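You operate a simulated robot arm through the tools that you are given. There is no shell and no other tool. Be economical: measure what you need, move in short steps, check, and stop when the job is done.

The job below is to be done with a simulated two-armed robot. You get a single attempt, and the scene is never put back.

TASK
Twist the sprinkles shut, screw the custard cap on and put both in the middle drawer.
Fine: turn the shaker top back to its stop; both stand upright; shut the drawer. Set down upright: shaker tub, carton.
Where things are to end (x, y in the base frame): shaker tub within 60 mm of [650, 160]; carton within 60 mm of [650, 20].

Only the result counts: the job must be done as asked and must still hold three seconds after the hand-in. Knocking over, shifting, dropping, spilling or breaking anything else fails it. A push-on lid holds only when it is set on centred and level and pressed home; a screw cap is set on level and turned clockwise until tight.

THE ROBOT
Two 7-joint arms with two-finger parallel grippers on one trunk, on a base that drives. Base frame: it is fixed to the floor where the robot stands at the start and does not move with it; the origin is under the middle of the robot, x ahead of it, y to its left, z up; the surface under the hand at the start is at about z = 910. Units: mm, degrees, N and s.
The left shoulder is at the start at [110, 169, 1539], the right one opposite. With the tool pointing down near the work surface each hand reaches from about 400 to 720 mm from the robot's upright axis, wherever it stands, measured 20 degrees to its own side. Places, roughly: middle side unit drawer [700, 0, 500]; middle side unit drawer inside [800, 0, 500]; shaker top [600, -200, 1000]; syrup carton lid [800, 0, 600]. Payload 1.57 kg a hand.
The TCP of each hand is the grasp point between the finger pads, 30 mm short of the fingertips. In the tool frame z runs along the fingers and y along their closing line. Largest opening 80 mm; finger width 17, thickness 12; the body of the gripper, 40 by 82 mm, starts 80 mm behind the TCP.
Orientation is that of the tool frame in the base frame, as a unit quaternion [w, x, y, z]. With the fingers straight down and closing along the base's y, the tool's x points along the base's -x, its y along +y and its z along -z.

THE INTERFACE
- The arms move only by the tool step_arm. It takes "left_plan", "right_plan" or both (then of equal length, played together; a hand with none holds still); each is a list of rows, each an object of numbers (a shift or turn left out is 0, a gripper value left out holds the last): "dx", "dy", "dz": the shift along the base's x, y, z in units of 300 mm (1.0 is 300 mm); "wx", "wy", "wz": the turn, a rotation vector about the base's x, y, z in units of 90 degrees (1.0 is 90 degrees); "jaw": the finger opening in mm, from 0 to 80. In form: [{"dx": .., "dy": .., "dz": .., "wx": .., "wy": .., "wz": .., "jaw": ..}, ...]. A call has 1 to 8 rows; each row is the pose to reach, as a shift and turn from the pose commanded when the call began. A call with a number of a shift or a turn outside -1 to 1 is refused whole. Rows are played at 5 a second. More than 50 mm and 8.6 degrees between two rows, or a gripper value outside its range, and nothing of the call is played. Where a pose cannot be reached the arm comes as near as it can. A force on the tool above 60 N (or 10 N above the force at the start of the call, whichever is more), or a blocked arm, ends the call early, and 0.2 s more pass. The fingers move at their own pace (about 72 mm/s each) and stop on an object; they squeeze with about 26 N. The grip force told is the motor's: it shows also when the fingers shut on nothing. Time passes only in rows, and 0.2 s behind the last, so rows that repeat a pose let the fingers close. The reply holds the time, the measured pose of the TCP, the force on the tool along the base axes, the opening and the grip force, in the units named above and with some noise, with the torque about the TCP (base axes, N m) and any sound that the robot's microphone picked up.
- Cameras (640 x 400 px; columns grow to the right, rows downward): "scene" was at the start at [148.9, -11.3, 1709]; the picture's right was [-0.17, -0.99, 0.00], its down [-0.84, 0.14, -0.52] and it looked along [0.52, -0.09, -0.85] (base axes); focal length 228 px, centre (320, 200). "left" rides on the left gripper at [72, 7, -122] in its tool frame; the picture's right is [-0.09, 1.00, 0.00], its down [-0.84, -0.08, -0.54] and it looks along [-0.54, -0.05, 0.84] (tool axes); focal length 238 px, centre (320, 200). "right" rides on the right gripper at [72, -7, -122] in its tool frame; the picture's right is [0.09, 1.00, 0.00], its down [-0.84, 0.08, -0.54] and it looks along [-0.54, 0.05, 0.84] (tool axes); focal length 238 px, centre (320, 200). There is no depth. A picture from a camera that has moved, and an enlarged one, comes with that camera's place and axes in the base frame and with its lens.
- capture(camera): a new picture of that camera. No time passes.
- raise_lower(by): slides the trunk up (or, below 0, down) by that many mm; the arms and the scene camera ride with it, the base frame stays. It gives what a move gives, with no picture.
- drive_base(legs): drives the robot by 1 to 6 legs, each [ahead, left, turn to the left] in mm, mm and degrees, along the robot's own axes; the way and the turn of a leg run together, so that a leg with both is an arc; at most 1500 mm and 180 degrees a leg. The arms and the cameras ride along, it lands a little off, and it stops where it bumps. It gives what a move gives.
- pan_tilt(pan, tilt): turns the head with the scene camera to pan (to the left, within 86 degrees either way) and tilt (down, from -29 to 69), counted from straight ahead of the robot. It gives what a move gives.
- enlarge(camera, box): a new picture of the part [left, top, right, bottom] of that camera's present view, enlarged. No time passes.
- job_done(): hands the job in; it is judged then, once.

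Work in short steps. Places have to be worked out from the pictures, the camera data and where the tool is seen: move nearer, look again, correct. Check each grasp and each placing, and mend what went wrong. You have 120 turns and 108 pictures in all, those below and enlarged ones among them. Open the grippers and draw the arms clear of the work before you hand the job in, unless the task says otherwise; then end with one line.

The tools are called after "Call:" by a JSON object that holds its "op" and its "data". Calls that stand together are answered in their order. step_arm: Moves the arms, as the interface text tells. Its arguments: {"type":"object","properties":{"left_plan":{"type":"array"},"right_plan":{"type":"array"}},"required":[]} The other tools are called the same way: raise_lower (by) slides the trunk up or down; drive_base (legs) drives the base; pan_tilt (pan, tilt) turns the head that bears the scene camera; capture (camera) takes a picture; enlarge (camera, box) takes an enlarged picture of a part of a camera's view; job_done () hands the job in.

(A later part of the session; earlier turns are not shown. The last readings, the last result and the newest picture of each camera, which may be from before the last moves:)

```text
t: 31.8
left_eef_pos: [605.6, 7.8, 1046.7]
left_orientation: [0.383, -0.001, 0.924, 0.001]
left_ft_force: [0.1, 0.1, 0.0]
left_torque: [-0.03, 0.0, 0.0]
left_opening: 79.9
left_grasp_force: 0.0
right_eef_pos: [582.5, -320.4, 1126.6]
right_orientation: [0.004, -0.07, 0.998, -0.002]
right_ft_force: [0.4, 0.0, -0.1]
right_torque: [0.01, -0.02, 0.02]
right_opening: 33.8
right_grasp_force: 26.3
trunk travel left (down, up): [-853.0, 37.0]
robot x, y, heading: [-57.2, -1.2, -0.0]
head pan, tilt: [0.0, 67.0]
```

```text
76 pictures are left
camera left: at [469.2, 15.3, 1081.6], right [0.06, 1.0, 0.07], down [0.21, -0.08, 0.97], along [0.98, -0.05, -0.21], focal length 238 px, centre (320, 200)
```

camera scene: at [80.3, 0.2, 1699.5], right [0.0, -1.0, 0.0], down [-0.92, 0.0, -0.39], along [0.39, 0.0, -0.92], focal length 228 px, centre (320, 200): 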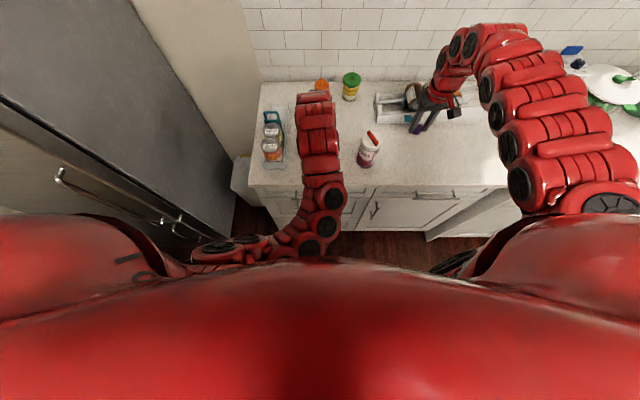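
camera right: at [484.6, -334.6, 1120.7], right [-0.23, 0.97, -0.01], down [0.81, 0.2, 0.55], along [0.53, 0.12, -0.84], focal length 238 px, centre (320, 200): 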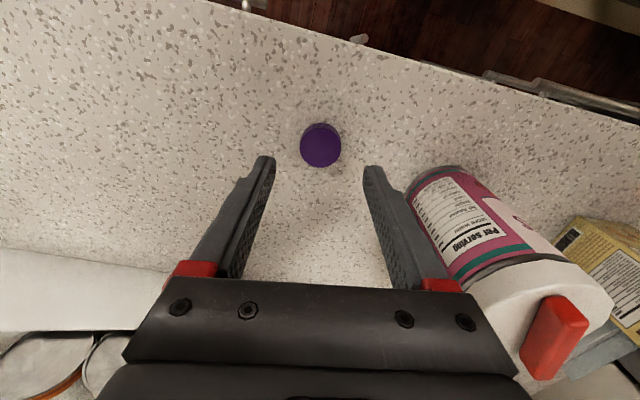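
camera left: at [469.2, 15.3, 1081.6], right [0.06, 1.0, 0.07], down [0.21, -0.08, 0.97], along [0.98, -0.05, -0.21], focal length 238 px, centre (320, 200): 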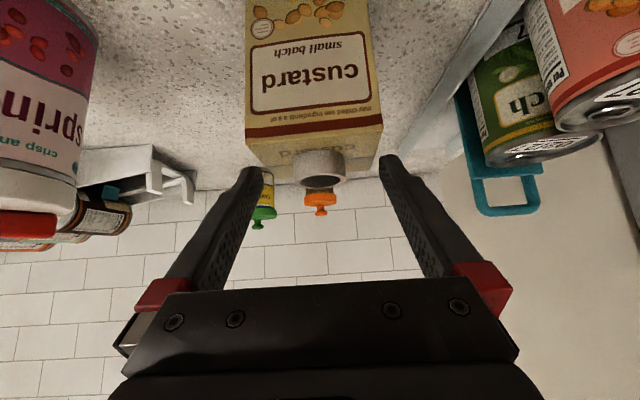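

The carton is centred between the fingers to within about 2 mm. I lower to z 975.

Call:
{"op": "step_arm", "data": {"left_plan": [{"dy": 0.006, "dz": -0.08}, {"dy": 0.006, "dz": -0.16}, {"dy": 0.006, "dz": -0.235}, {"dy": 0.006, "dz": -0.235}]}}

Call:
{"op": "capture", "data": {"camera": "left"}}

```text
t: 32.8
left_eef_pos: [605.9, 10.3, 976.4]
left_orientation: [0.383, -0.001, 0.924, 0.0]
left_ft_force: [-0.6, 0.8, -0.6]
left_torque: [0.0, -0.01, -0.01]
left_opening: 79.8
left_grasp_force: 0.2
right_eef_pos: [582.5, -319.4, 1127.3]
right_orientation: [0.003, -0.071, 0.997, -0.002]
right_ft_force: [0.3, 1.2, -0.1]
right_torque: [-0.01, -0.01, -0.02]
right_opening: 34.1
right_grasp_force: 25.9
trunk travel left (down, up): [-853.0, 37.0]
robot x, y, heading: [-57.0, -4.7, -0.0]
head pan, tilt: [0.0, 67.0]
```

```text
75 pictures are left
camera left: at [469.2, 17.0, 1010.5], right [0.06, 1.0, 0.06], down [0.21, -0.08, 0.97], along [0.98, -0.05, -0.21], focal length 238 px, centre (320, 200)
```

left: 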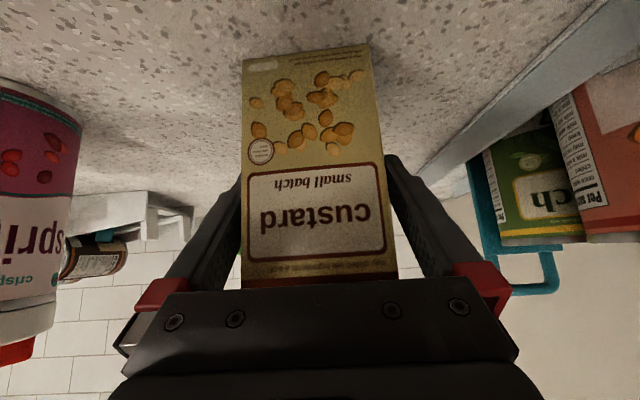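

The fingers straddle the carton, so I close the left hand on it.

Call:
{"op": "step_arm", "data": {"left_plan": [{"jaw": 0}, {"jaw": 0}, {"jaw": 0}]}}

Call:
{"op": "capture", "data": {"camera": "left"}}

Call:
{"op": "enlarge", "data": {"camera": "right", "box": [220, 60, 420, 240]}}

```text
t: 33.6
left_eef_pos: [605.7, 10.5, 976.1]
left_orientation: [0.383, -0.001, 0.924, 0.0]
left_ft_force: [-1.1, -0.9, 0.2]
left_torque: [0.11, -0.09, -0.01]
left_opening: 69.9
left_grasp_force: 26.0
right_eef_pos: [582.3, -319.9, 1127.5]
right_orientation: [0.004, -0.07, 0.998, -0.002]
right_ft_force: [0.2, -0.6, -0.8]
right_torque: [0.02, 0.02, -0.02]
right_opening: 33.9
right_grasp_force: 26.4
trunk travel left (down, up): [-853.0, 37.0]
robot x, y, heading: [-60.5, 1.2, 0.1]
head pan, tilt: [0.0, 67.0]
```

```text
74 pictures are left
camera left: at [469.0, 17.0, 1010.7], right [0.06, 1.0, 0.06], down [0.21, -0.08, 0.97], along [0.98, -0.05, -0.21], focal length 238 px, centre (320, 200)
```

left: 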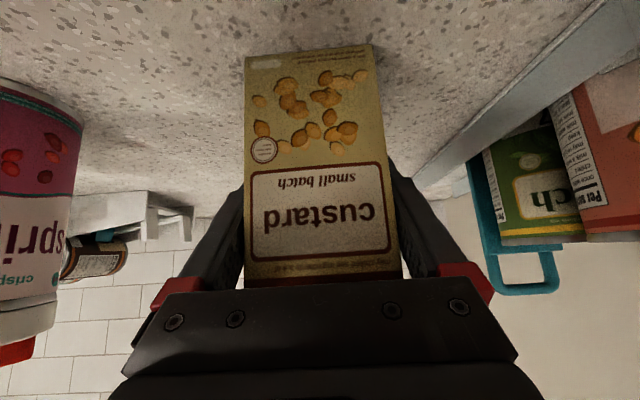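

```text
2.22 times, centred on (320, 150) of right
camera zoom: at [509.8, -336.7, 1247.3], right [-0.23, 0.97, -0.01], down [0.81, 0.2, 0.55], along [0.53, 0.12, -0.84], focal length 530 px, centre (320, 311)
```

zoom: 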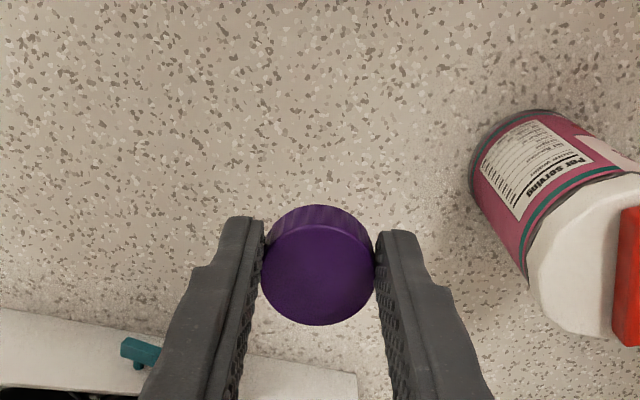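

The carton is held at 70 mm opening. I raise the right hand and carry the cap over toward the carton.

Call:
{"op": "step_arm", "data": {"right_plan": [{"dz": 0.08, "dy": 0.1}, {"dz": 0.1, "dy": 0.24}, {"dz": 0.1, "dy": 0.39, "dx": 0.03}, {"dz": 0.1, "dy": 0.54, "dx": 0.06}, {"dz": 0.1, "dy": 0.69, "dx": 0.06}, {"dz": 0.1, "dy": 0.84, "dx": 0.06}, {"dz": 0.1, "dy": 0.95, "dx": 0.06}]}}

Call:
{"op": "capture", "data": {"camera": "right"}}

```text
t: 35.2
left_eef_pos: [606.1, 10.0, 974.8]
left_orientation: [0.383, 0.0, 0.924, 0.0]
left_ft_force: [0.0, -0.4, 0.1]
left_torque: [0.09, -0.12, -0.05]
left_opening: 69.8
left_grasp_force: 26.1
right_eef_pos: [599.4, -33.7, 1155.7]
right_orientation: [0.003, -0.071, 0.997, -0.003]
right_ft_force: [0.5, -0.1, -0.1]
right_torque: [0.04, 0.01, -0.03]
right_opening: 34.0
right_grasp_force: 26.4
right hand out of reach, approached as far as the arm can: row 2
trunk travel left (down, up): [-853.0, 37.0]
robot x, y, heading: [-59.0, -1.8, 0.2]
head pan, tilt: [0.0, 67.0]
```

```text
72 pictures are left
camera right: at [527.6, -51.2, 1277.0], right [-0.23, 0.97, -0.01], down [0.81, 0.2, 0.55], along [0.53, 0.12, -0.84], focal length 238 px, centre (320, 200)
```

right: 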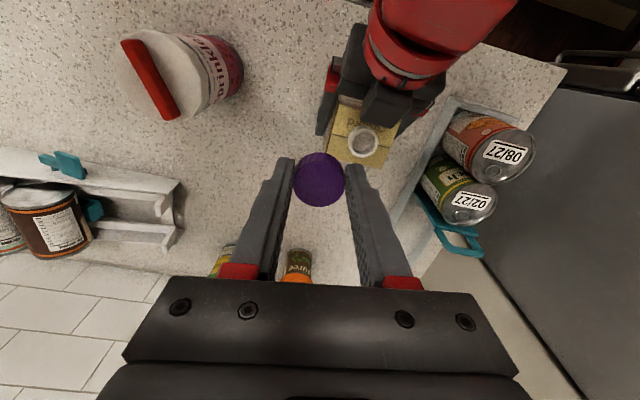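

The spout is at about [597,10]. I move above it at z 1130 and pre-rotate the hand counter-clockwise to about +40° so there is room for clockwise turning.

Call:
{"op": "step_arm", "data": {"right_plan": [{"dy": 0.06, "wz": 0.08}, {"dy": 0.12, "wz": 0.16}, {"dy": 0.145, "wz": 0.24, "dz": -0.03}, {"dy": 0.145, "wz": 0.32, "dz": -0.08}, {"dy": 0.145, "wz": 0.36, "dz": -0.085}, {"dy": 0.145, "wz": 0.36, "dz": -0.085}]}}

Call:
{"op": "enlarge", "data": {"camera": "right", "box": [220, 60, 420, 240]}}

```text
t: 36.6
left_eef_pos: [604.9, 9.2, 977.1]
left_orientation: [0.382, -0.001, 0.924, 0.0]
left_ft_force: [-0.5, -0.2, 0.0]
left_torque: [0.13, -0.12, -0.01]
left_opening: 69.8
left_grasp_force: 26.1
right_eef_pos: [600.9, 9.4, 1130.5]
right_orientation: [0.004, -0.347, 0.938, -0.001]
right_ft_force: [0.1, -0.3, -0.3]
right_torque: [0.01, -0.03, -0.02]
right_opening: 33.7
right_grasp_force: 25.8
trunk travel left (down, up): [-853.0, 37.0]
robot x, y, heading: [-61.1, 1.6, -0.2]
head pan, tilt: [0.0, 67.0]
```

```text
2.22 times, centred on (320, 150) of right
camera zoom: at [547.6, -43.3, 1251.6], right [-0.72, 0.7, -0.01], down [0.58, 0.6, 0.55], along [0.39, 0.39, -0.84], focal length 530 px, centre (320, 311)
```

zoom: 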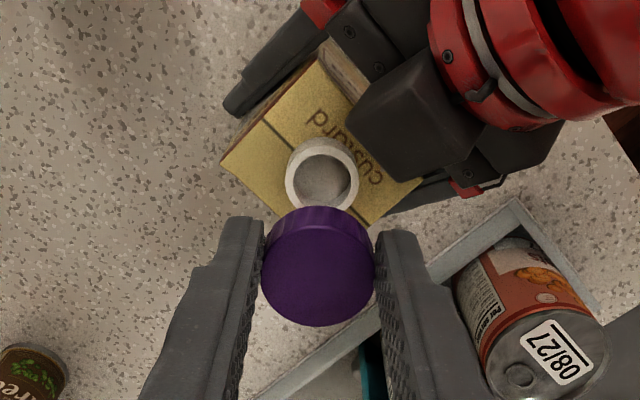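

The spout axis is about 6.5 mm nearer the camera than the cap, which is held 4 mm off the tool axis. I shift to line them up, lower to just above the rim and look again.

Call:
{"op": "step_arm", "data": {"right_plan": [{"dx": -0.019, "dy": -0.012, "dz": -0.06}, {"dx": -0.019, "dy": -0.012, "dz": -0.12}, {"dx": -0.019, "dy": -0.012, "dz": -0.14}, {"dx": -0.019, "dy": -0.012, "dz": -0.14}]}}

Call:
{"op": "enlarge", "data": {"camera": "right", "box": [220, 60, 420, 240]}}

Call:
{"op": "enlarge", "data": {"camera": "scene", "box": [260, 80, 400, 180]}}

```text
t: 37.6
left_eef_pos: [602.5, 10.2, 973.0]
left_orientation: [0.379, 0.001, 0.925, 0.0]
left_ft_force: [-6.7, 0.6, -25.9]
left_torque: [-0.4, -1.96, 0.31]
left_opening: 69.8
left_grasp_force: 25.8
right_eef_pos: [595.5, 4.6, 1091.2]
right_orientation: [0.008, -0.345, 0.939, -0.002]
right_ft_force: [11.2, 0.6, 47.6]
right_torque: [0.8, 0.75, -0.19]
right_opening: 33.6
right_grasp_force: 25.7
trunk travel left (down, up): [-853.0, 37.0]
robot x, y, heading: [-58.6, -0.3, -0.1]
head pan, tilt: [0.0, 67.0]
```

```text
2.22 times, centred on (320, 150) of right
camera zoom: at [542.2, -47.3, 1211.9], right [-0.72, 0.7, -0.01], down [0.58, 0.6, 0.55], along [0.39, 0.39, -0.83], focal length 530 px, centre (320, 311)
```

zoom: 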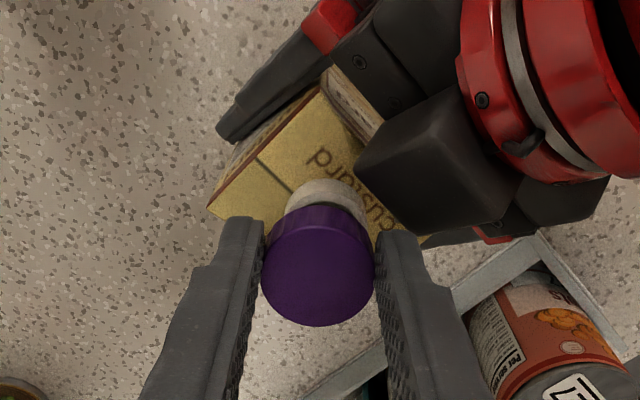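

```text
4.00 times, centred on (330, 130) of scene
camera zoom: at [78.7, 0.4, 1699.8], right [0.0, -1.0, 0.0], down [-0.92, 0.0, -0.39], along [0.39, 0.0, -0.92], focal length 910 px, centre (280, 480)
```

zoom: 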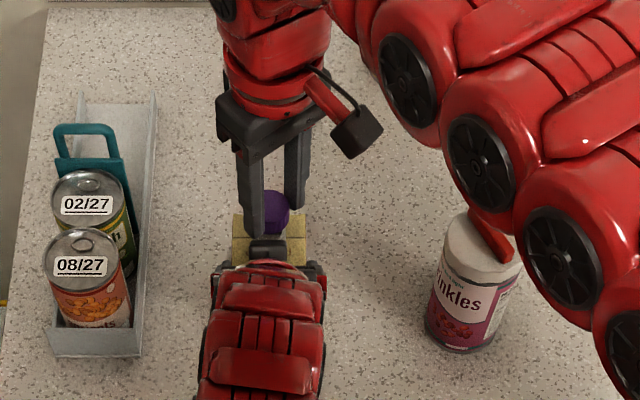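

Contact came at TCP z 1091, so the rim is at about 1055, higher than I assumed. The spout shows on the camera side of the cap. I lift 8 mm, shift about 6 mm back toward the camera and look again.

Call:
{"op": "step_arm", "data": {"right_plan": [{"dz": 0.03}, {"dz": 0.033, "dx": -0.017, "dy": -0.01}, {"dz": 0.033, "dx": -0.017, "dy": -0.01}]}}

Call:
{"op": "enlarge", "data": {"camera": "right", "box": [260, 110, 380, 220]}}

```text
t: 38.4
left_eef_pos: [603.8, 9.5, 974.3]
left_orientation: [0.381, 0.0, 0.925, 0.0]
left_ft_force: [-42.9, -11.8, -4.3]
left_torque: [1.07, -4.17, 0.86]
left_opening: 69.9
left_grasp_force: 25.5
right_eef_pos: [591.8, 2.4, 1099.2]
right_orientation: [0.007, -0.346, 0.938, -0.001]
right_ft_force: [42.1, 11.4, 3.4]
right_torque: [0.45, -1.13, -0.99]
right_opening: 33.3
right_grasp_force: 25.9
trunk travel left (down, up): [-853.0, 37.0]
robot x, y, heading: [-55.0, -0.3, -0.0]
head pan, tilt: [0.0, 67.0]
```

```text
3.64 times, centred on (320, 165) of right
camera zoom: at [538.4, -50.0, 1219.6], right [-0.72, 0.7, -0.01], down [0.58, 0.6, 0.55], along [0.39, 0.39, -0.83], focal length 867 px, centre (320, 327)
```

zoom: 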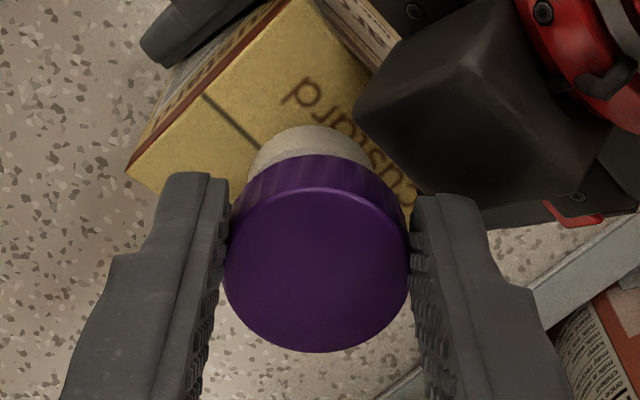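

The torques show the right finger hitting the left gripper's body, not the rim. I raise the right hand, then re-hold the carton flatter and further back with the left hand to make room.

Call:
{"op": "step_arm", "data": {"right_plan": [{"dz": 0.06}, {"dz": 0.15}, {"dz": 0.2}]}}

Call:
{"op": "step_arm", "data": {"left_plan": [{"jaw": 80}, {"jaw": 80}, {"dx": -0.04, "wy": -0.07}, {"dx": -0.08, "dz": -0.03, "wy": -0.15}, {"dx": -0.08, "dz": -0.03, "wy": -0.15}]}}

Call:
{"op": "capture", "data": {"camera": "left"}}

Call:
{"op": "capture", "data": {"camera": "right"}}

```text
t: 39.2
left_eef_pos: [606.8, 11.0, 976.9]
left_orientation: [0.382, -0.001, 0.924, 0.0]
left_ft_force: [0.1, -0.2, -4.7]
left_torque: [0.02, -0.02, 0.02]
left_opening: 69.9
left_grasp_force: 25.8
right_eef_pos: [587.6, 3.8, 1158.1]
right_orientation: [0.003, -0.345, 0.938, 0.0]
right_ft_force: [0.4, 0.0, -0.5]
right_torque: [-0.04, 0.02, 0.02]
right_opening: 33.7
right_grasp_force: 25.8
trunk travel left (down, up): [-853.0, 37.0]
robot x, y, heading: [-59.8, -1.4, 0.1]
head pan, tilt: [0.0, 67.0]
```

```text
t: 40.4
left_eef_pos: [583.2, 9.4, 967.5]
left_orientation: [0.49, 0.0, 0.872, -0.001]
left_ft_force: [0.6, -1.0, 0.6]
left_torque: [0.01, 0.01, -0.01]
left_opening: 79.7
left_grasp_force: 0.0
right_eef_pos: [590.0, 1.9, 1157.2]
right_orientation: [0.005, -0.346, 0.938, -0.001]
right_ft_force: [0.2, -0.3, -0.9]
right_torque: [-0.02, 0.05, 0.0]
right_opening: 33.9
right_grasp_force: 25.6
trunk travel left (down, up): [-853.0, 37.0]
robot x, y, heading: [-61.5, 2.8, -0.1]
head pan, tilt: [0.0, 67.0]
```

```text
67 pictures are left
camera left: at [441.2, 17.2, 968.9], right [0.05, 1.0, 0.08], down [-0.03, -0.08, 1.0], along [1.0, -0.05, 0.02], focal length 238 px, centre (320, 200)
```

left: 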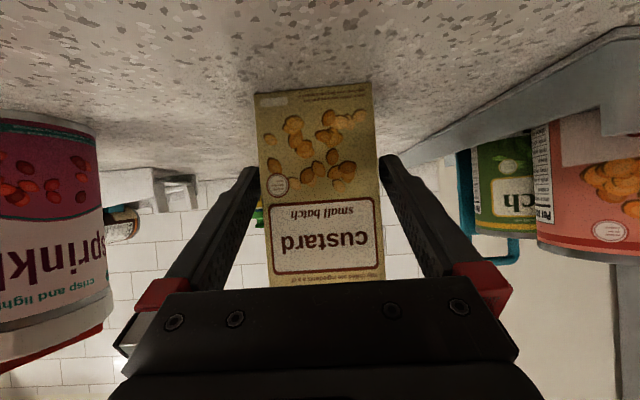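

```text
66 pictures are left
camera right: at [536.7, -50.5, 1278.8], right [-0.72, 0.7, -0.01], down [0.58, 0.6, 0.55], along [0.39, 0.39, -0.84], focal length 238 px, centre (320, 200)
```

right: 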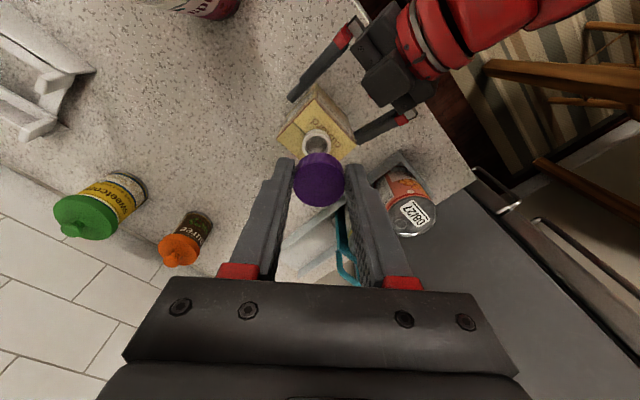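

There is much more room now. I close the left hand again and check the spout from the right camera.

Call:
{"op": "step_arm", "data": {"left_plan": [{"dy": 0.003, "jaw": 0}, {"dy": 0.003, "jaw": 0}, {"dy": 0.003, "jaw": 0}], "right_plan": [{"dz": -0.05, "dx": 0.015, "dy": 0.01}, {"dz": -0.09, "dx": 0.015, "dy": 0.01}, {"dz": -0.09, "dx": 0.015, "dy": 0.01}]}}

Call:
{"op": "enlarge", "data": {"camera": "right", "box": [260, 110, 380, 220]}}

```text
t: 41.2
left_eef_pos: [581.8, 10.8, 967.7]
left_orientation: [0.489, -0.001, 0.872, 0.0]
left_ft_force: [-0.7, -2.4, 1.1]
left_torque: [0.1, -0.15, -0.02]
left_opening: 69.9
left_grasp_force: 26.4
right_eef_pos: [594.4, 3.5, 1131.5]
right_orientation: [0.005, -0.346, 0.938, -0.002]
right_ft_force: [0.2, -0.1, -0.1]
right_torque: [0.01, 0.0, 0.0]
right_opening: 33.9
right_grasp_force: 26.6
trunk travel left (down, up): [-853.0, 37.0]
robot x, y, heading: [-56.1, 0.3, 0.0]
head pan, tilt: [0.0, 67.0]
```

```text
3.64 times, centred on (320, 165) of right
camera zoom: at [540.4, -47.6, 1252.1], right [-0.72, 0.7, -0.01], down [0.58, 0.6, 0.55], along [0.39, 0.39, -0.84], focal length 867 px, centre (320, 327)
```

zoom: 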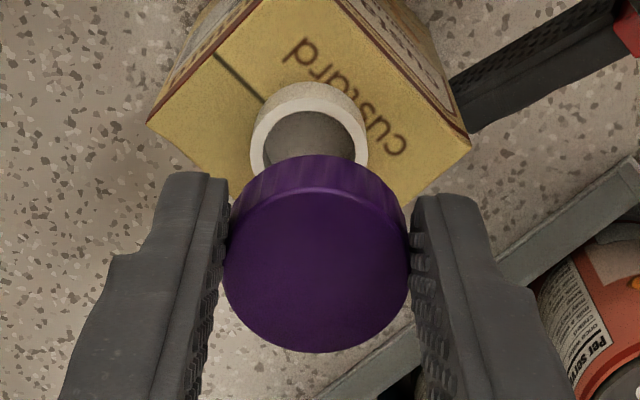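

The spout is about 3 mm further away and 2 mm to the left in view. I shift by (+3.8,+0.5) and lower to z 1088.

Call:
{"op": "step_arm", "data": {"right_plan": [{"dx": 0.012, "dy": 0.002, "dz": -0.08}, {"dx": 0.012, "dy": 0.002, "dz": -0.14}, {"dx": 0.012, "dy": 0.002, "dz": -0.14}]}}

Call:
{"op": "enlarge", "data": {"camera": "right", "box": [260, 110, 380, 220]}}

```text
t: 42.0
left_eef_pos: [581.2, 10.9, 968.0]
left_orientation: [0.489, 0.0, 0.872, -0.001]
left_ft_force: [-0.2, -1.8, 1.3]
left_torque: [0.09, -0.19, -0.08]
left_opening: 69.8
left_grasp_force: 25.8
right_eef_pos: [597.4, 5.6, 1089.4]
right_orientation: [0.005, -0.347, 0.938, -0.002]
right_ft_force: [0.2, 0.7, -0.1]
right_torque: [0.01, 0.02, 0.0]
right_opening: 34.1
right_grasp_force: 25.9
trunk travel left (down, up): [-853.0, 37.0]
robot x, y, heading: [-56.3, -3.7, 0.0]
head pan, tilt: [0.0, 67.0]
```

```text
3.64 times, centred on (320, 165) of right
camera zoom: at [544.9, -46.0, 1210.2], right [-0.72, 0.7, -0.01], down [0.58, 0.6, 0.55], along [0.39, 0.39, -0.84], focal length 867 px, centre (320, 327)
```

zoom: 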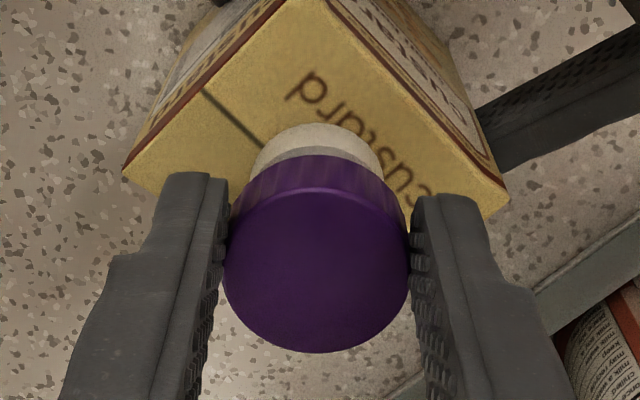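

The cap and spout are now coaxial to within about 1 mm. I make that shift and lower slowly toward contact.

Call:
{"op": "step_arm", "data": {"right_plan": [{"dx": 0.003, "dy": 0.002, "dz": -0.02}, {"dx": 0.003, "dy": 0.002, "dz": -0.035}, {"dx": 0.003, "dy": 0.002, "dz": -0.04}]}}

```text
t: 42.8
left_eef_pos: [581.6, 10.8, 968.0]
left_orientation: [0.489, -0.001, 0.872, 0.001]
left_ft_force: [-0.4, -1.7, 2.3]
left_torque: [0.1, -0.16, -0.06]
left_opening: 69.9
left_grasp_force: 25.9
right_eef_pos: [597.6, 7.7, 1077.5]
right_orientation: [0.004, -0.346, 0.938, -0.001]
right_ft_force: [-1.2, -0.6, -0.3]
right_torque: [0.01, -0.03, -0.01]
right_opening: 33.8
right_grasp_force: 26.3
trunk travel left (down, up): [-853.0, 37.0]
robot x, y, heading: [-56.8, 0.2, 0.0]
head pan, tilt: [0.0, 67.0]
```

No contact yet at z 1077.5, so I continue down in small steps.

Call:
{"op": "step_arm", "data": {"right_plan": [{"dz": -0.01}, {"dz": -0.02}, {"dz": -0.02}]}}

Call:
{"op": "enlarge", "data": {"camera": "right", "box": [260, 110, 380, 220]}}

```text
t: 43.6
left_eef_pos: [581.9, 11.5, 968.1]
left_orientation: [0.489, -0.001, 0.872, 0.001]
left_ft_force: [3.5, 0.5, 1.1]
left_torque: [-0.1, 0.25, -0.01]
left_opening: 69.8
left_grasp_force: 26.2
right_eef_pos: [598.9, 5.8, 1070.1]
right_orientation: [0.003, -0.346, 0.938, -0.002]
right_ft_force: [-5.5, -2.4, -1.8]
right_torque: [-0.12, 0.15, 0.0]
right_opening: 33.5
right_grasp_force: 26.3
trunk travel left (down, up): [-853.0, 37.0]
robot x, y, heading: [-54.9, -0.6, -0.2]
head pan, tilt: [0.0, 67.0]
```

```text
3.64 times, centred on (320, 165) of right
camera zoom: at [545.2, -46.2, 1192.3], right [-0.72, 0.7, -0.01], down [0.58, 0.6, 0.55], along [0.38, 0.39, -0.84], focal length 867 px, centre (320, 327)
```

zoom: 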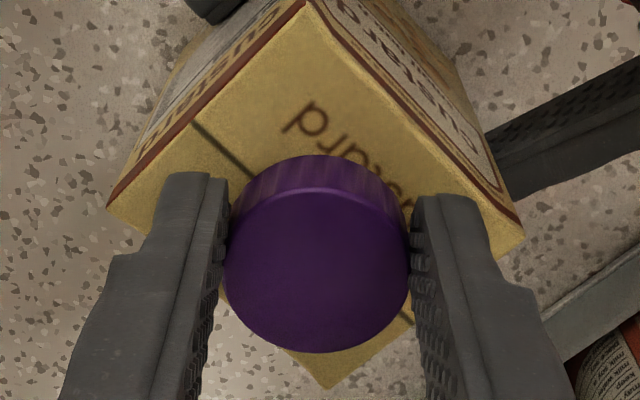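

The cap has slipped over the spout, with a light side force toward -x. I nudge back 1.5 mm and press down a little.

Call:
{"op": "step_arm", "data": {"right_plan": [{"dx": -0.005, "dy": -0.002}, {"dx": -0.005, "dy": -0.002, "dz": -0.01}, {"dx": -0.005, "dy": -0.002, "dz": -0.015}]}}

```text
t: 44.4
left_eef_pos: [580.1, 12.2, 967.7]
left_orientation: [0.488, 0.0, 0.873, 0.0]
left_ft_force: [15.5, -1.4, -5.2]
left_torque: [0.25, 0.1, 0.08]
left_opening: 69.9
left_grasp_force: 25.3
right_eef_pos: [597.5, 6.8, 1069.0]
right_orientation: [0.006, -0.346, 0.938, -0.002]
right_ft_force: [-7.0, 0.6, 28.2]
right_torque: [0.16, 0.07, 0.05]
right_opening: 33.8
right_grasp_force: 25.9
trunk travel left (down, up): [-853.0, 37.0]
robot x, y, heading: [-58.0, 0.8, -0.0]
head pan, tilt: [0.0, 67.0]
```

The cap presses on the spout at 28 N with small torques. I start turning clockwise.

Call:
{"op": "step_arm", "data": {"right_plan": [{"wz": -0.09, "dx": -0.002}, {"wz": -0.18, "dx": -0.003}, {"wz": -0.27, "dx": -0.004}, {"wz": -0.36, "dx": -0.004}]}}

Call:
{"op": "enlarge", "data": {"camera": "right", "box": [220, 60, 420, 240]}}

```text
t: 45.4
left_eef_pos: [580.1, 11.1, 968.0]
left_orientation: [0.489, 0.001, 0.873, -0.003]
left_ft_force: [3.8, -17.2, -0.5]
left_torque: [1.07, -0.07, -0.15]
left_opening: 70.2
left_grasp_force: 26.3
right_eef_pos: [595.2, 9.3, 1068.5]
right_orientation: [0.005, -0.071, 0.997, -0.002]
right_ft_force: [2.3, 23.5, 24.7]
right_torque: [0.84, -0.28, 0.16]
right_opening: 33.9
right_grasp_force: 26.2
trunk travel left (down, up): [-853.0, 37.0]
robot x, y, heading: [-56.3, 2.1, 0.1]
head pan, tilt: [0.0, 67.0]
```

```text
2.22 times, centred on (320, 150) of right
camera zoom: at [521.9, -8.0, 1188.6], right [-0.23, 0.97, 0.0], down [0.81, 0.2, 0.55], along [0.54, 0.12, -0.83], focal length 530 px, centre (320, 311)
```

zoom: 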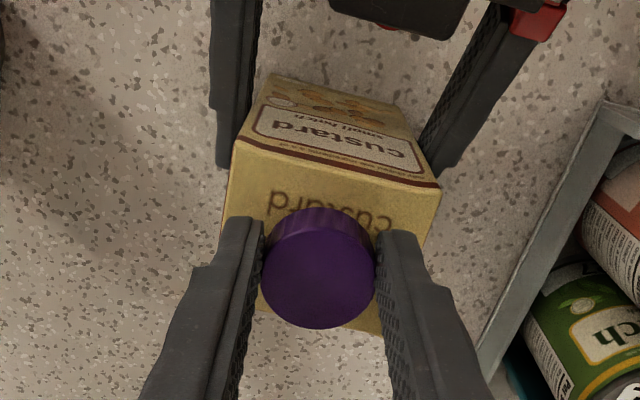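

The cap sits 6.5 mm off the tool axis, so turning about the TCP drags it sideways. I compensate along an arc and keep turning clockwise 64°.

Call:
{"op": "step_arm", "data": {"right_plan": [{"wz": -0.09, "dx": 0, "dy": 0.014}, {"wz": -0.18, "dx": 0, "dy": 0.017}, {"wz": -0.27, "dx": 0.001, "dy": 0.02}, {"wz": -0.36, "dx": 0.002, "dy": 0.0228}, {"wz": -0.45, "dx": 0.003, "dy": 0.0255}, {"wz": -0.54, "dx": 0.005, "dy": 0.028}, {"wz": -0.63, "dx": 0.007, "dy": 0.03}, {"wz": -0.71, "dx": 0.0093, "dy": 0.032}]}}

Call:
{"op": "enlarge", "data": {"camera": "right", "box": [220, 60, 420, 240]}}

```text
t: 47.2
left_eef_pos: [580.8, 11.1, 968.4]
left_orientation: [0.489, -0.001, 0.872, -0.001]
left_ft_force: [-13.5, -24.3, 1.3]
left_torque: [0.66, -0.58, -0.58]
left_opening: 70.0
left_grasp_force: 26.2
right_eef_pos: [598.1, 16.4, 1069.0]
right_orientation: [0.003, 0.469, 0.883, -0.004]
right_ft_force: [10.4, 19.9, 3.4]
right_torque: [0.86, -0.04, 0.14]
right_opening: 33.9
right_grasp_force: 25.6
trunk travel left (down, up): [-853.0, 37.0]
robot x, y, heading: [-57.0, -2.6, 0.2]
head pan, tilt: [0.0, 67.0]
```

```text
2.22 times, centred on (320, 150) of right
camera zoom: at [551.3, 72.0, 1188.6], right [0.77, 0.63, 0.0], down [0.53, -0.65, 0.55], along [0.35, -0.43, -0.84], focal length 530 px, centre (320, 311)
```

zoom: 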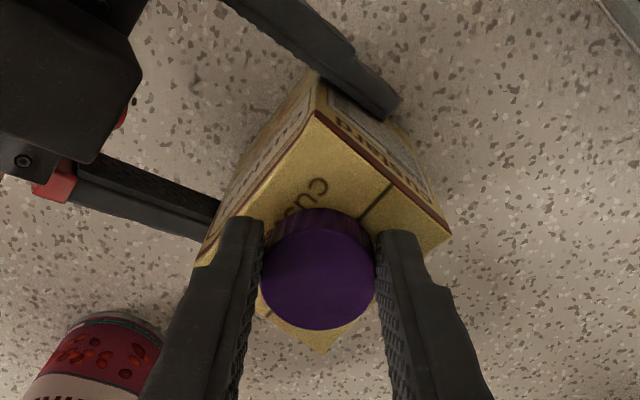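

I continue clockwise with a correction of about +2.5 mm in y and a slight downward push.

Call:
{"op": "step_arm", "data": {"right_plan": [{"dx": 0.003, "dy": 0.008, "dz": -0.007}, {"wz": -0.09, "dx": 0.006, "dy": 0.0098, "dz": -0.007}, {"wz": -0.18, "dx": 0.0088, "dy": 0.011, "dz": -0.007}, {"wz": -0.27, "dx": 0.0117, "dy": 0.0117, "dz": -0.007}, {"wz": -0.36, "dx": 0.0147, "dy": 0.012, "dz": -0.007}, {"wz": -0.45, "dx": 0.0177, "dy": 0.012, "dz": -0.007}, {"wz": -0.54, "dx": 0.0207, "dy": 0.0114, "dz": -0.007}, {"wz": -0.63, "dx": 0.0236, "dy": 0.0105, "dz": -0.007}]}}

Call:
{"op": "enlarge", "data": {"camera": "right", "box": [220, 60, 420, 240]}}

```text
t: 49.0
left_eef_pos: [581.2, 11.9, 968.4]
left_orientation: [0.488, 0.0, 0.873, 0.0]
left_ft_force: [-16.7, -10.0, -0.1]
left_torque: [0.03, -0.59, -0.12]
left_opening: 70.1
left_grasp_force: 26.2
right_eef_pos: [604.7, 18.2, 1066.5]
right_orientation: [0.001, 0.832, 0.554, -0.003]
right_ft_force: [16.6, 9.1, 14.4]
right_torque: [-0.05, -0.49, 0.06]
right_opening: 33.7
right_grasp_force: 25.8
trunk travel left (down, up): [-853.0, 37.0]
robot x, y, heading: [-61.5, 3.0, -0.2]
head pan, tilt: [0.0, 67.0]
```

```text
2.22 times, centred on (320, 150) of right
camera zoom: at [626.1, 87.1, 1186.7], right [0.95, -0.3, 0.0], down [-0.25, -0.8, 0.55], along [-0.17, -0.52, -0.84], focal length 530 px, centre (320, 311)
```

zoom: 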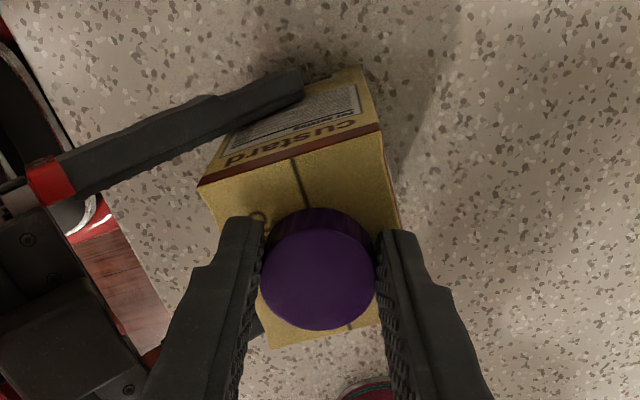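

The cap has come down about 2 mm, so the threads are engaging. I continue with a further arc correction.

Call:
{"op": "step_arm", "data": {"right_plan": [{"dx": 0.007, "dy": 0.003, "dz": -0.004}, {"wz": -0.09, "dx": 0.0094, "dy": 0.002, "dz": -0.004}, {"wz": -0.18, "dx": 0.012, "dy": 0.0003, "dz": -0.006}, {"wz": -0.27, "dx": 0.014, "dy": -0.0017, "dz": -0.006}, {"wz": -0.36, "dx": 0.016, "dy": -0.004, "dz": -0.008}, {"wz": -0.45, "dx": 0.0177, "dy": -0.0067, "dz": -0.008}]}}

Call:
{"op": "enlarge", "data": {"camera": "right", "box": [220, 60, 420, 240]}}

```text
t: 50.4
left_eef_pos: [581.6, 12.7, 968.9]
left_orientation: [0.489, 0.0, 0.872, 0.0]
left_ft_force: [1.0, 4.8, -2.8]
left_torque: [-0.05, 0.48, 0.13]
left_opening: 70.1
left_grasp_force: 26.0
right_eef_pos: [610.3, 14.4, 1061.8]
right_orientation: [-0.001, 0.973, 0.232, -0.004]
right_ft_force: [-0.9, -6.5, 21.3]
right_torque: [-0.21, 0.06, 0.03]
right_opening: 33.8
right_grasp_force: 25.9
trunk travel left (down, up): [-853.0, 37.0]
robot x, y, heading: [-58.7, -2.8, 0.2]
head pan, tilt: [0.0, 67.0]
```

```text
2.22 times, centred on (320, 150) of right
camera zoom: at [671.0, 52.9, 1183.7], right [0.53, -0.85, -0.01], down [-0.71, -0.45, 0.55], along [-0.47, -0.29, -0.84], focal length 530 px, centre (320, 311)
```

zoom: 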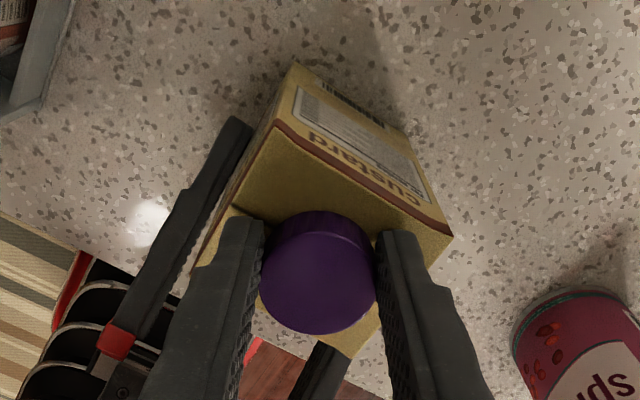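

It is now at z 1061.8 with low side force. I try a bit more rotation in this stroke.

Call:
{"op": "step_arm", "data": {"right_plan": [{"wz": -0.09, "dx": 0.001, "dy": -0.001, "dz": -0.003}, {"wz": -0.18, "dx": 0.0019, "dy": -0.004, "dz": -0.003}, {"wz": -0.27, "dx": 0.0023, "dy": -0.007, "dz": -0.003}]}}

```text
t: 51.2
left_eef_pos: [580.7, 10.0, 969.8]
left_orientation: [0.491, 0.001, 0.871, -0.003]
left_ft_force: [-10.9, -10.9, 12.9]
left_torque: [0.96, -0.46, -0.05]
left_opening: 69.7
left_grasp_force: 26.6
right_eef_pos: [587.6, 10.0, 1077.0]
right_orientation: [-0.005, 0.995, 0.099, -0.002]
right_ft_force: [10.3, 10.2, -16.7]
right_torque: [0.26, -0.8, -0.06]
right_opening: 33.8
right_grasp_force: 25.8
right hand out of reach, approached as far as the arm can: row 2, 3
trunk travel left (down, up): [-853.0, 37.0]
robot x, y, heading: [-60.5, -0.2, -0.2]
head pan, tilt: [0.0, 67.0]
```

The hand ran out of reach and drifted up and back. I look at what happened to the cap.

Call:
{"op": "enlarge", "data": {"camera": "right", "box": [200, 60, 440, 240]}}

Call:
{"op": "capture", "data": {"camera": "left"}}

```text
2.22 times, centred on (320, 150) of right
camera zoom: at [656.3, 29.0, 1199.4], right [0.29, -0.96, -0.01], down [-0.8, -0.25, 0.54], along [-0.52, -0.15, -0.84], focal length 530 px, centre (320, 311)
```

zoom: 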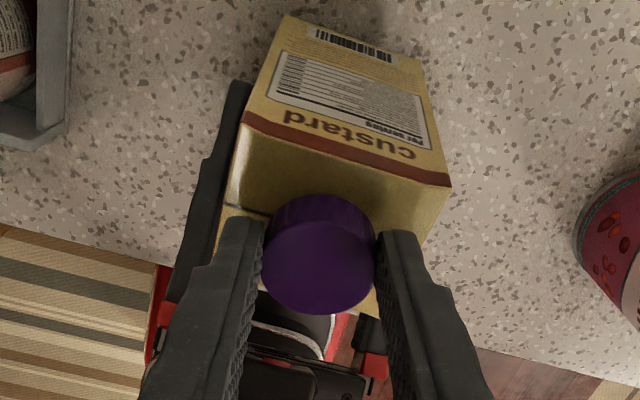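

```text
57 pictures are left
camera left: at [440.5, 16.8, 970.3], right [0.05, 1.0, 0.08], down [-0.03, -0.07, 1.0], along [1.0, -0.05, 0.03], focal length 238 px, centre (320, 200)
```

left: 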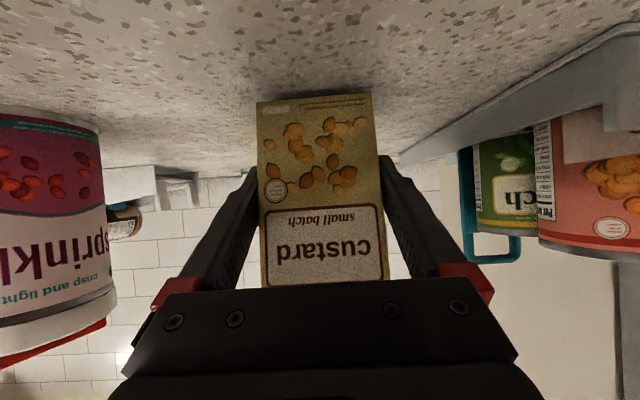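

The cap is still attached and has pulled the carton slightly up. I bring the hand back to the last good position, giving back about 15° of turn, so the carton sits flat again.

Call:
{"op": "step_arm", "data": {"right_plan": [{"wz": 0.05, "dx": 0.02, "dy": 0.004, "dz": -0.013}, {"wz": 0.1, "dx": 0.04, "dy": 0.008, "dz": -0.027}, {"wz": 0.14, "dx": 0.06, "dy": 0.011, "dz": -0.04}, {"wz": 0.17, "dx": 0.075, "dy": 0.014, "dz": -0.05}]}}

Call:
{"op": "enlarge", "data": {"camera": "right", "box": [200, 60, 440, 240]}}

Call:
{"op": "capture", "data": {"camera": "left"}}

```text
t: 52.2
left_eef_pos: [581.3, 12.1, 968.2]
left_orientation: [0.489, -0.002, 0.872, 0.001]
left_ft_force: [13.8, -8.5, -14.3]
left_torque: [0.39, 0.1, 0.07]
left_opening: 70.3
left_grasp_force: 26.3
right_eef_pos: [611.3, 12.0, 1063.5]
right_orientation: [-0.002, 0.973, 0.232, -0.001]
right_ft_force: [-10.2, 11.0, 26.4]
right_torque: [0.28, 0.66, -0.09]
right_opening: 33.6
right_grasp_force: 26.4
trunk travel left (down, up): [-853.0, 37.0]
robot x, y, heading: [-56.7, -1.6, -0.3]
head pan, tilt: [0.0, 67.0]
```

```text
2.22 times, centred on (320, 150) of right
camera zoom: at [671.7, 49.8, 1185.8], right [0.53, -0.85, 0.0], down [-0.71, -0.45, 0.54], along [-0.46, -0.29, -0.84], focal length 530 px, centre (320, 311)
```

zoom: 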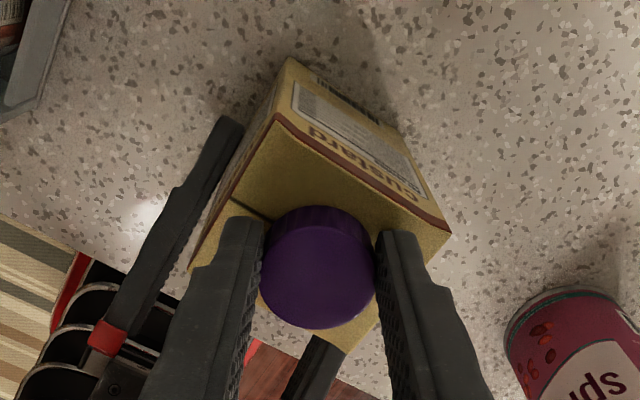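

```text
55 pictures are left
camera left: at [439.9, 18.9, 969.5], right [0.05, 1.0, 0.08], down [-0.03, -0.08, 1.0], along [1.0, -0.05, 0.02], focal length 238 px, centre (320, 200)
```

left: 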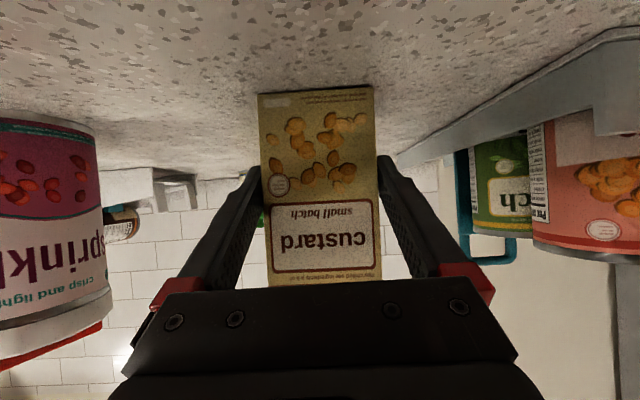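

The carton is flat again and the cap is on. I release, rise and look at the cap before unwinding.

Call:
{"op": "step_arm", "data": {"right_plan": [{"jaw": 60}, {"jaw": 60}, {"dz": 0.06, "dx": -0.01}, {"dz": 0.15, "dx": -0.02, "dy": -0.007}, {"dz": 0.18, "dx": -0.025, "dy": -0.007}]}}

Call:
{"op": "enlarge", "data": {"camera": "right", "box": [200, 60, 440, 240]}}

```text
t: 53.4
left_eef_pos: [582.7, 11.8, 969.6]
left_orientation: [0.489, 0.0, 0.872, -0.001]
left_ft_force: [0.9, 1.9, 2.9]
left_torque: [-0.11, -0.29, 0.12]
left_opening: 69.9
left_grasp_force: 26.0
right_eef_pos: [604.4, 8.3, 1116.3]
right_orientation: [-0.001, 0.973, 0.23, -0.002]
right_ft_force: [-0.1, 0.6, 0.0]
right_torque: [0.01, 0.01, 0.02]
right_opening: 60.2
right_grasp_force: 0.0
trunk travel left (down, up): [-853.0, 37.0]
robot x, y, heading: [-59.0, -0.4, -0.1]
head pan, tilt: [0.0, 67.0]
```

```text
2.22 times, centred on (320, 150) of right
camera zoom: at [664.8, 46.0, 1237.5], right [0.53, -0.85, 0.0], down [-0.71, -0.45, 0.55], along [-0.47, -0.29, -0.84], focal length 530 px, centre (320, 311)
```

zoom: 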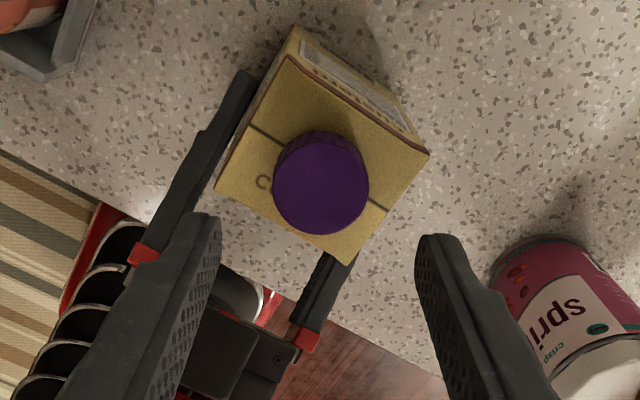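

The cap sits level on the spout, centred near [605.5,9.8]. I unwind the wrist by about 193°.

Call:
{"op": "step_arm", "data": {"right_plan": [{"wz": 0.09}, {"wz": 0.18}, {"wz": 0.27}, {"wz": 0.36}, {"wz": 0.45}, {"wz": 0.54}, {"wz": 0.63}, {"wz": 0.72}]}}

Call:
{"op": "step_arm", "data": {"right_plan": [{"wz": 0.09}, {"wz": 0.18}, {"wz": 0.27}, {"wz": 0.36}, {"wz": 0.45}, {"wz": 0.54}, {"wz": 0.63}, {"wz": 0.72}]}}

Call:
{"op": "step_arm", "data": {"right_plan": [{"wz": 0.09}, {"wz": 0.18}, {"wz": 0.27}, {"wz": 0.36}, {"wz": 0.45}, {"wz": 0.54}, {"wz": 0.63}, {"wz": 0.7}]}}

Call:
{"op": "enlarge", "data": {"camera": "right", "box": [200, 60, 440, 240]}}

```text
t: 55.2
left_eef_pos: [581.9, 11.5, 968.3]
left_orientation: [0.488, -0.001, 0.873, 0.0]
left_ft_force: [1.4, 2.4, 2.5]
left_torque: [-0.13, -0.3, 0.13]
left_opening: 69.8
left_grasp_force: 26.0
right_eef_pos: [604.7, 8.0, 1117.1]
right_orientation: [0.001, 0.697, 0.717, -0.003]
right_ft_force: [0.3, 1.0, 0.4]
right_torque: [-0.01, 0.06, -0.02]
right_opening: 60.1
right_grasp_force: 0.0
trunk travel left (down, up): [-853.0, 37.0]
robot x, y, heading: [-58.1, 0.6, 0.2]
head pan, tilt: [0.0, 67.0]
```

```text
t: 57.0
left_eef_pos: [581.7, 11.4, 968.2]
left_orientation: [0.488, -0.001, 0.873, 0.0]
left_ft_force: [-1.4, 2.7, 1.7]
left_torque: [-0.1, -0.13, 0.1]
left_opening: 70.0
left_grasp_force: 26.2
right_eef_pos: [604.6, 7.5, 1117.5]
right_orientation: [0.002, 0.204, 0.979, -0.003]
right_ft_force: [-0.1, -0.7, 0.7]
right_torque: [-0.01, 0.01, -0.01]
right_opening: 59.8
right_grasp_force: 0.0
trunk travel left (down, up): [-853.0, 37.0]
robot x, y, heading: [-59.5, -2.0, -0.1]
head pan, tilt: [0.0, 67.0]
```

```text
t: 58.8
left_eef_pos: [580.9, 12.4, 968.2]
left_orientation: [0.488, 0.0, 0.873, -0.001]
left_ft_force: [-1.2, 1.6, 0.2]
left_torque: [-0.09, -0.06, 0.01]
left_opening: 70.2
left_grasp_force: 26.8
right_eef_pos: [604.9, 7.2, 1117.0]
right_orientation: [0.003, -0.337, 0.942, -0.001]
right_ft_force: [0.6, 0.8, -0.5]
right_torque: [0.04, -0.02, 0.0]
right_opening: 60.3
right_grasp_force: 0.1
trunk travel left (down, up): [-853.0, 37.0]
robot x, y, heading: [-58.9, -0.0, 0.2]
head pan, tilt: [0.0, 67.0]
```

```text
2.22 times, centred on (320, 150) of right
camera zoom: at [551.0, -43.0, 1238.2], right [-0.7, 0.71, 0.0], down [0.59, 0.59, 0.55], along [0.39, 0.38, -0.84], focal length 530 px, centre (320, 311)
```

zoom: 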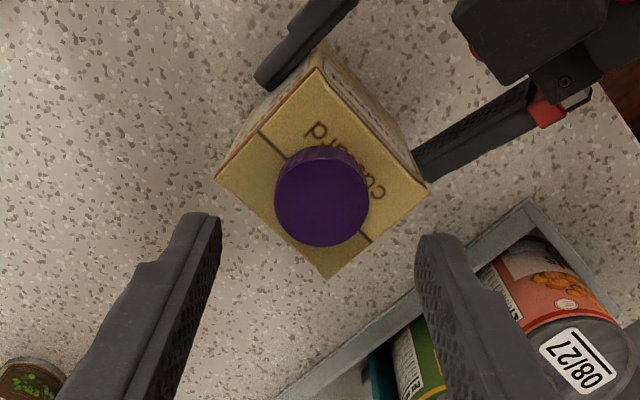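

Both views agree that the cap centre is at about [607,9]. I centre on it, lower to z 1062 and grip.

Call:
{"op": "step_arm", "data": {"right_plan": [{"dx": 0.007, "dy": 0.006, "dz": -0.07}, {"dx": 0.007, "dy": 0.006, "dz": -0.14}, {"dx": 0.007, "dy": 0.006, "dz": -0.183}, {"dx": 0.007, "dy": 0.006, "dz": -0.183, "jaw": 0}, {"dx": 0.007, "dy": 0.006, "dz": -0.183, "jaw": 0}, {"dx": 0.007, "dy": 0.006, "dz": -0.183, "jaw": 0}]}}

Call:
{"op": "enlarge", "data": {"camera": "right", "box": [200, 60, 440, 240]}}

```text
t: 60.2
left_eef_pos: [581.9, 11.4, 968.4]
left_orientation: [0.488, -0.001, 0.873, 0.0]
left_ft_force: [1.8, -1.6, -0.3]
left_torque: [0.09, 0.1, -0.01]
left_opening: 69.7
left_grasp_force: 25.8
right_eef_pos: [606.5, 10.4, 1062.1]
right_orientation: [0.003, -0.335, 0.942, 0.0]
right_ft_force: [-1.9, 2.5, 0.0]
right_torque: [0.04, 0.07, -0.04]
right_opening: 34.1
right_grasp_force: 26.1
trunk travel left (down, up): [-853.0, 37.0]
robot x, y, heading: [-60.5, 0.1, -0.1]
head pan, tilt: [0.0, 67.0]
```

```text
2.22 times, centred on (320, 150) of right
camera zoom: at [552.7, -41.0, 1183.0], right [-0.7, 0.71, 0.0], down [0.6, 0.59, 0.55], along [0.39, 0.38, -0.84], focal length 530 px, centre (320, 311)
```

zoom: 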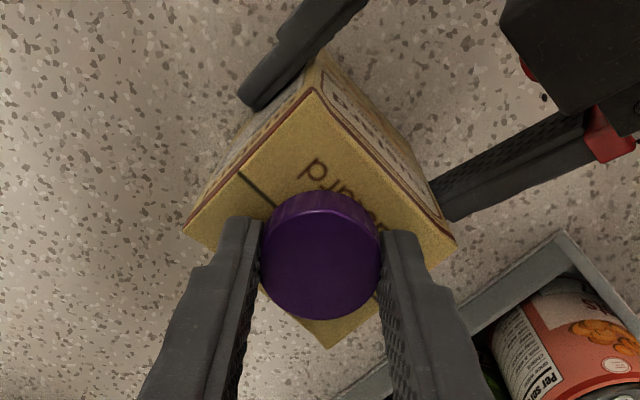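

Centred, with almost no side force. I turn clockwise 64° while following the cap slightly down.

Call:
{"op": "step_arm", "data": {"right_plan": [{"wz": -0.09, "dz": -0.001}, {"wz": -0.18, "dz": -0.002}, {"wz": -0.27, "dz": -0.003}, {"wz": -0.36, "dz": -0.004}, {"wz": -0.45, "dz": -0.004}, {"wz": -0.54, "dz": -0.005}, {"wz": -0.63, "dz": -0.006}, {"wz": -0.72, "dz": -0.006}]}}

Call:
{"op": "step_arm", "data": {"right_plan": [{"wz": -0.09, "dz": -0.001}, {"wz": -0.18, "dz": -0.002}, {"wz": -0.27, "dz": -0.003}, {"wz": -0.36, "dz": -0.004}, {"wz": -0.45, "dz": -0.004}, {"wz": -0.54, "dz": -0.005}, {"wz": -0.63, "dz": -0.006}, {"wz": -0.72, "dz": -0.006}]}}

Call:
{"op": "enlarge", "data": {"camera": "right", "box": [200, 60, 440, 240]}}

```text
t: 62.0
left_eef_pos: [582.6, 10.8, 967.9]
left_orientation: [0.488, 0.0, 0.873, 0.0]
left_ft_force: [17.0, -6.9, -8.4]
left_torque: [-0.1, 0.24, -0.18]
left_opening: 69.8
left_grasp_force: 26.3
right_eef_pos: [606.2, 10.1, 1061.0]
right_orientation: [0.001, 0.221, 0.975, -0.003]
right_ft_force: [-12.2, 6.5, 12.3]
right_torque: [0.49, 0.64, 0.18]
right_opening: 34.1
right_grasp_force: 26.0
trunk travel left (down, up): [-853.0, 37.0]
robot x, y, heading: [-60.0, 2.6, -0.0]
head pan, tilt: [0.0, 67.0]
```

```text
t: 63.8
left_eef_pos: [581.2, 11.2, 968.4]
left_orientation: [0.489, 0.0, 0.872, 0.0]
left_ft_force: [9.2, 0.7, -13.6]
left_torque: [-0.2, -0.16, -0.78]
left_opening: 70.1
left_grasp_force: 26.0
right_eef_pos: [604.8, 9.3, 1059.9]
right_orientation: [0.002, 0.711, 0.704, -0.002]
right_ft_force: [-4.2, 1.8, 29.7]
right_torque: [0.32, -0.07, 0.78]
right_opening: 34.5
right_grasp_force: 26.3
trunk travel left (down, up): [-853.0, 37.0]
robot x, y, heading: [-57.9, 2.4, 0.1]
head pan, tilt: [0.0, 67.0]
```

```text
2.22 times, centred on (320, 150) of right
camera zoom: at [598.6, 82.1, 1181.0], right [1.0, 0.08, 0.0], down [0.07, -0.83, 0.55], along [0.04, -0.54, -0.84], focal length 530 px, centre (320, 311)
```

zoom: 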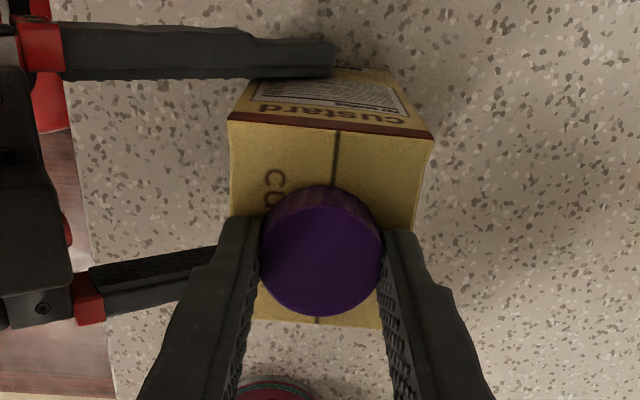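

The torque has risen to 0.78 N·m, so the cap is tightening. I turn a little more to confirm it has stopped.

Call:
{"op": "step_arm", "data": {"right_plan": [{"wz": -0.06}, {"wz": -0.12}, {"wz": -0.18}]}}

Call:
{"op": "enlarge", "data": {"camera": "right", "box": [200, 60, 440, 240]}}

```text
t: 64.6
left_eef_pos: [579.3, 11.7, 968.9]
left_orientation: [0.49, 0.0, 0.872, -0.001]
left_ft_force: [7.7, 0.3, -14.3]
left_torque: [-0.2, 0.06, -0.79]
left_opening: 70.0
left_grasp_force: 25.9
right_eef_pos: [606.4, 10.2, 1060.1]
right_orientation: [0.0, 0.802, 0.597, -0.002]
right_ft_force: [-3.2, 2.5, 35.4]
right_torque: [0.15, -0.21, 0.95]
right_opening: 34.2
right_grasp_force: 25.7
trunk travel left (down, up): [-853.0, 37.0]
robot x, y, heading: [-60.8, 0.9, 0.0]
head pan, tilt: [0.0, 67.0]
```

```text
2.22 times, centred on (320, 150) of right
camera zoom: at [618.5, 81.3, 1181.0], right [0.98, -0.2, 0.0], down [-0.16, -0.82, 0.54], along [-0.11, -0.53, -0.84], focal length 530 px, centre (320, 311)
```

zoom: 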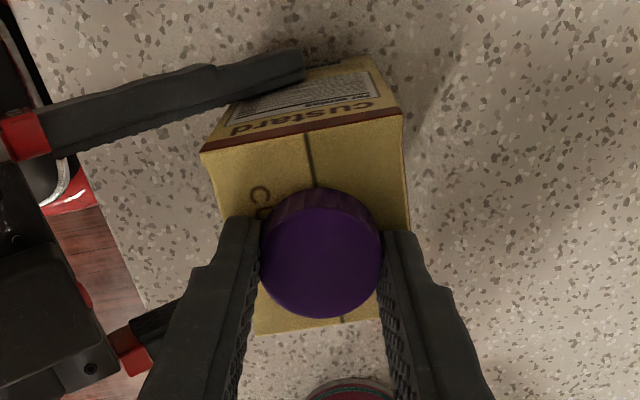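

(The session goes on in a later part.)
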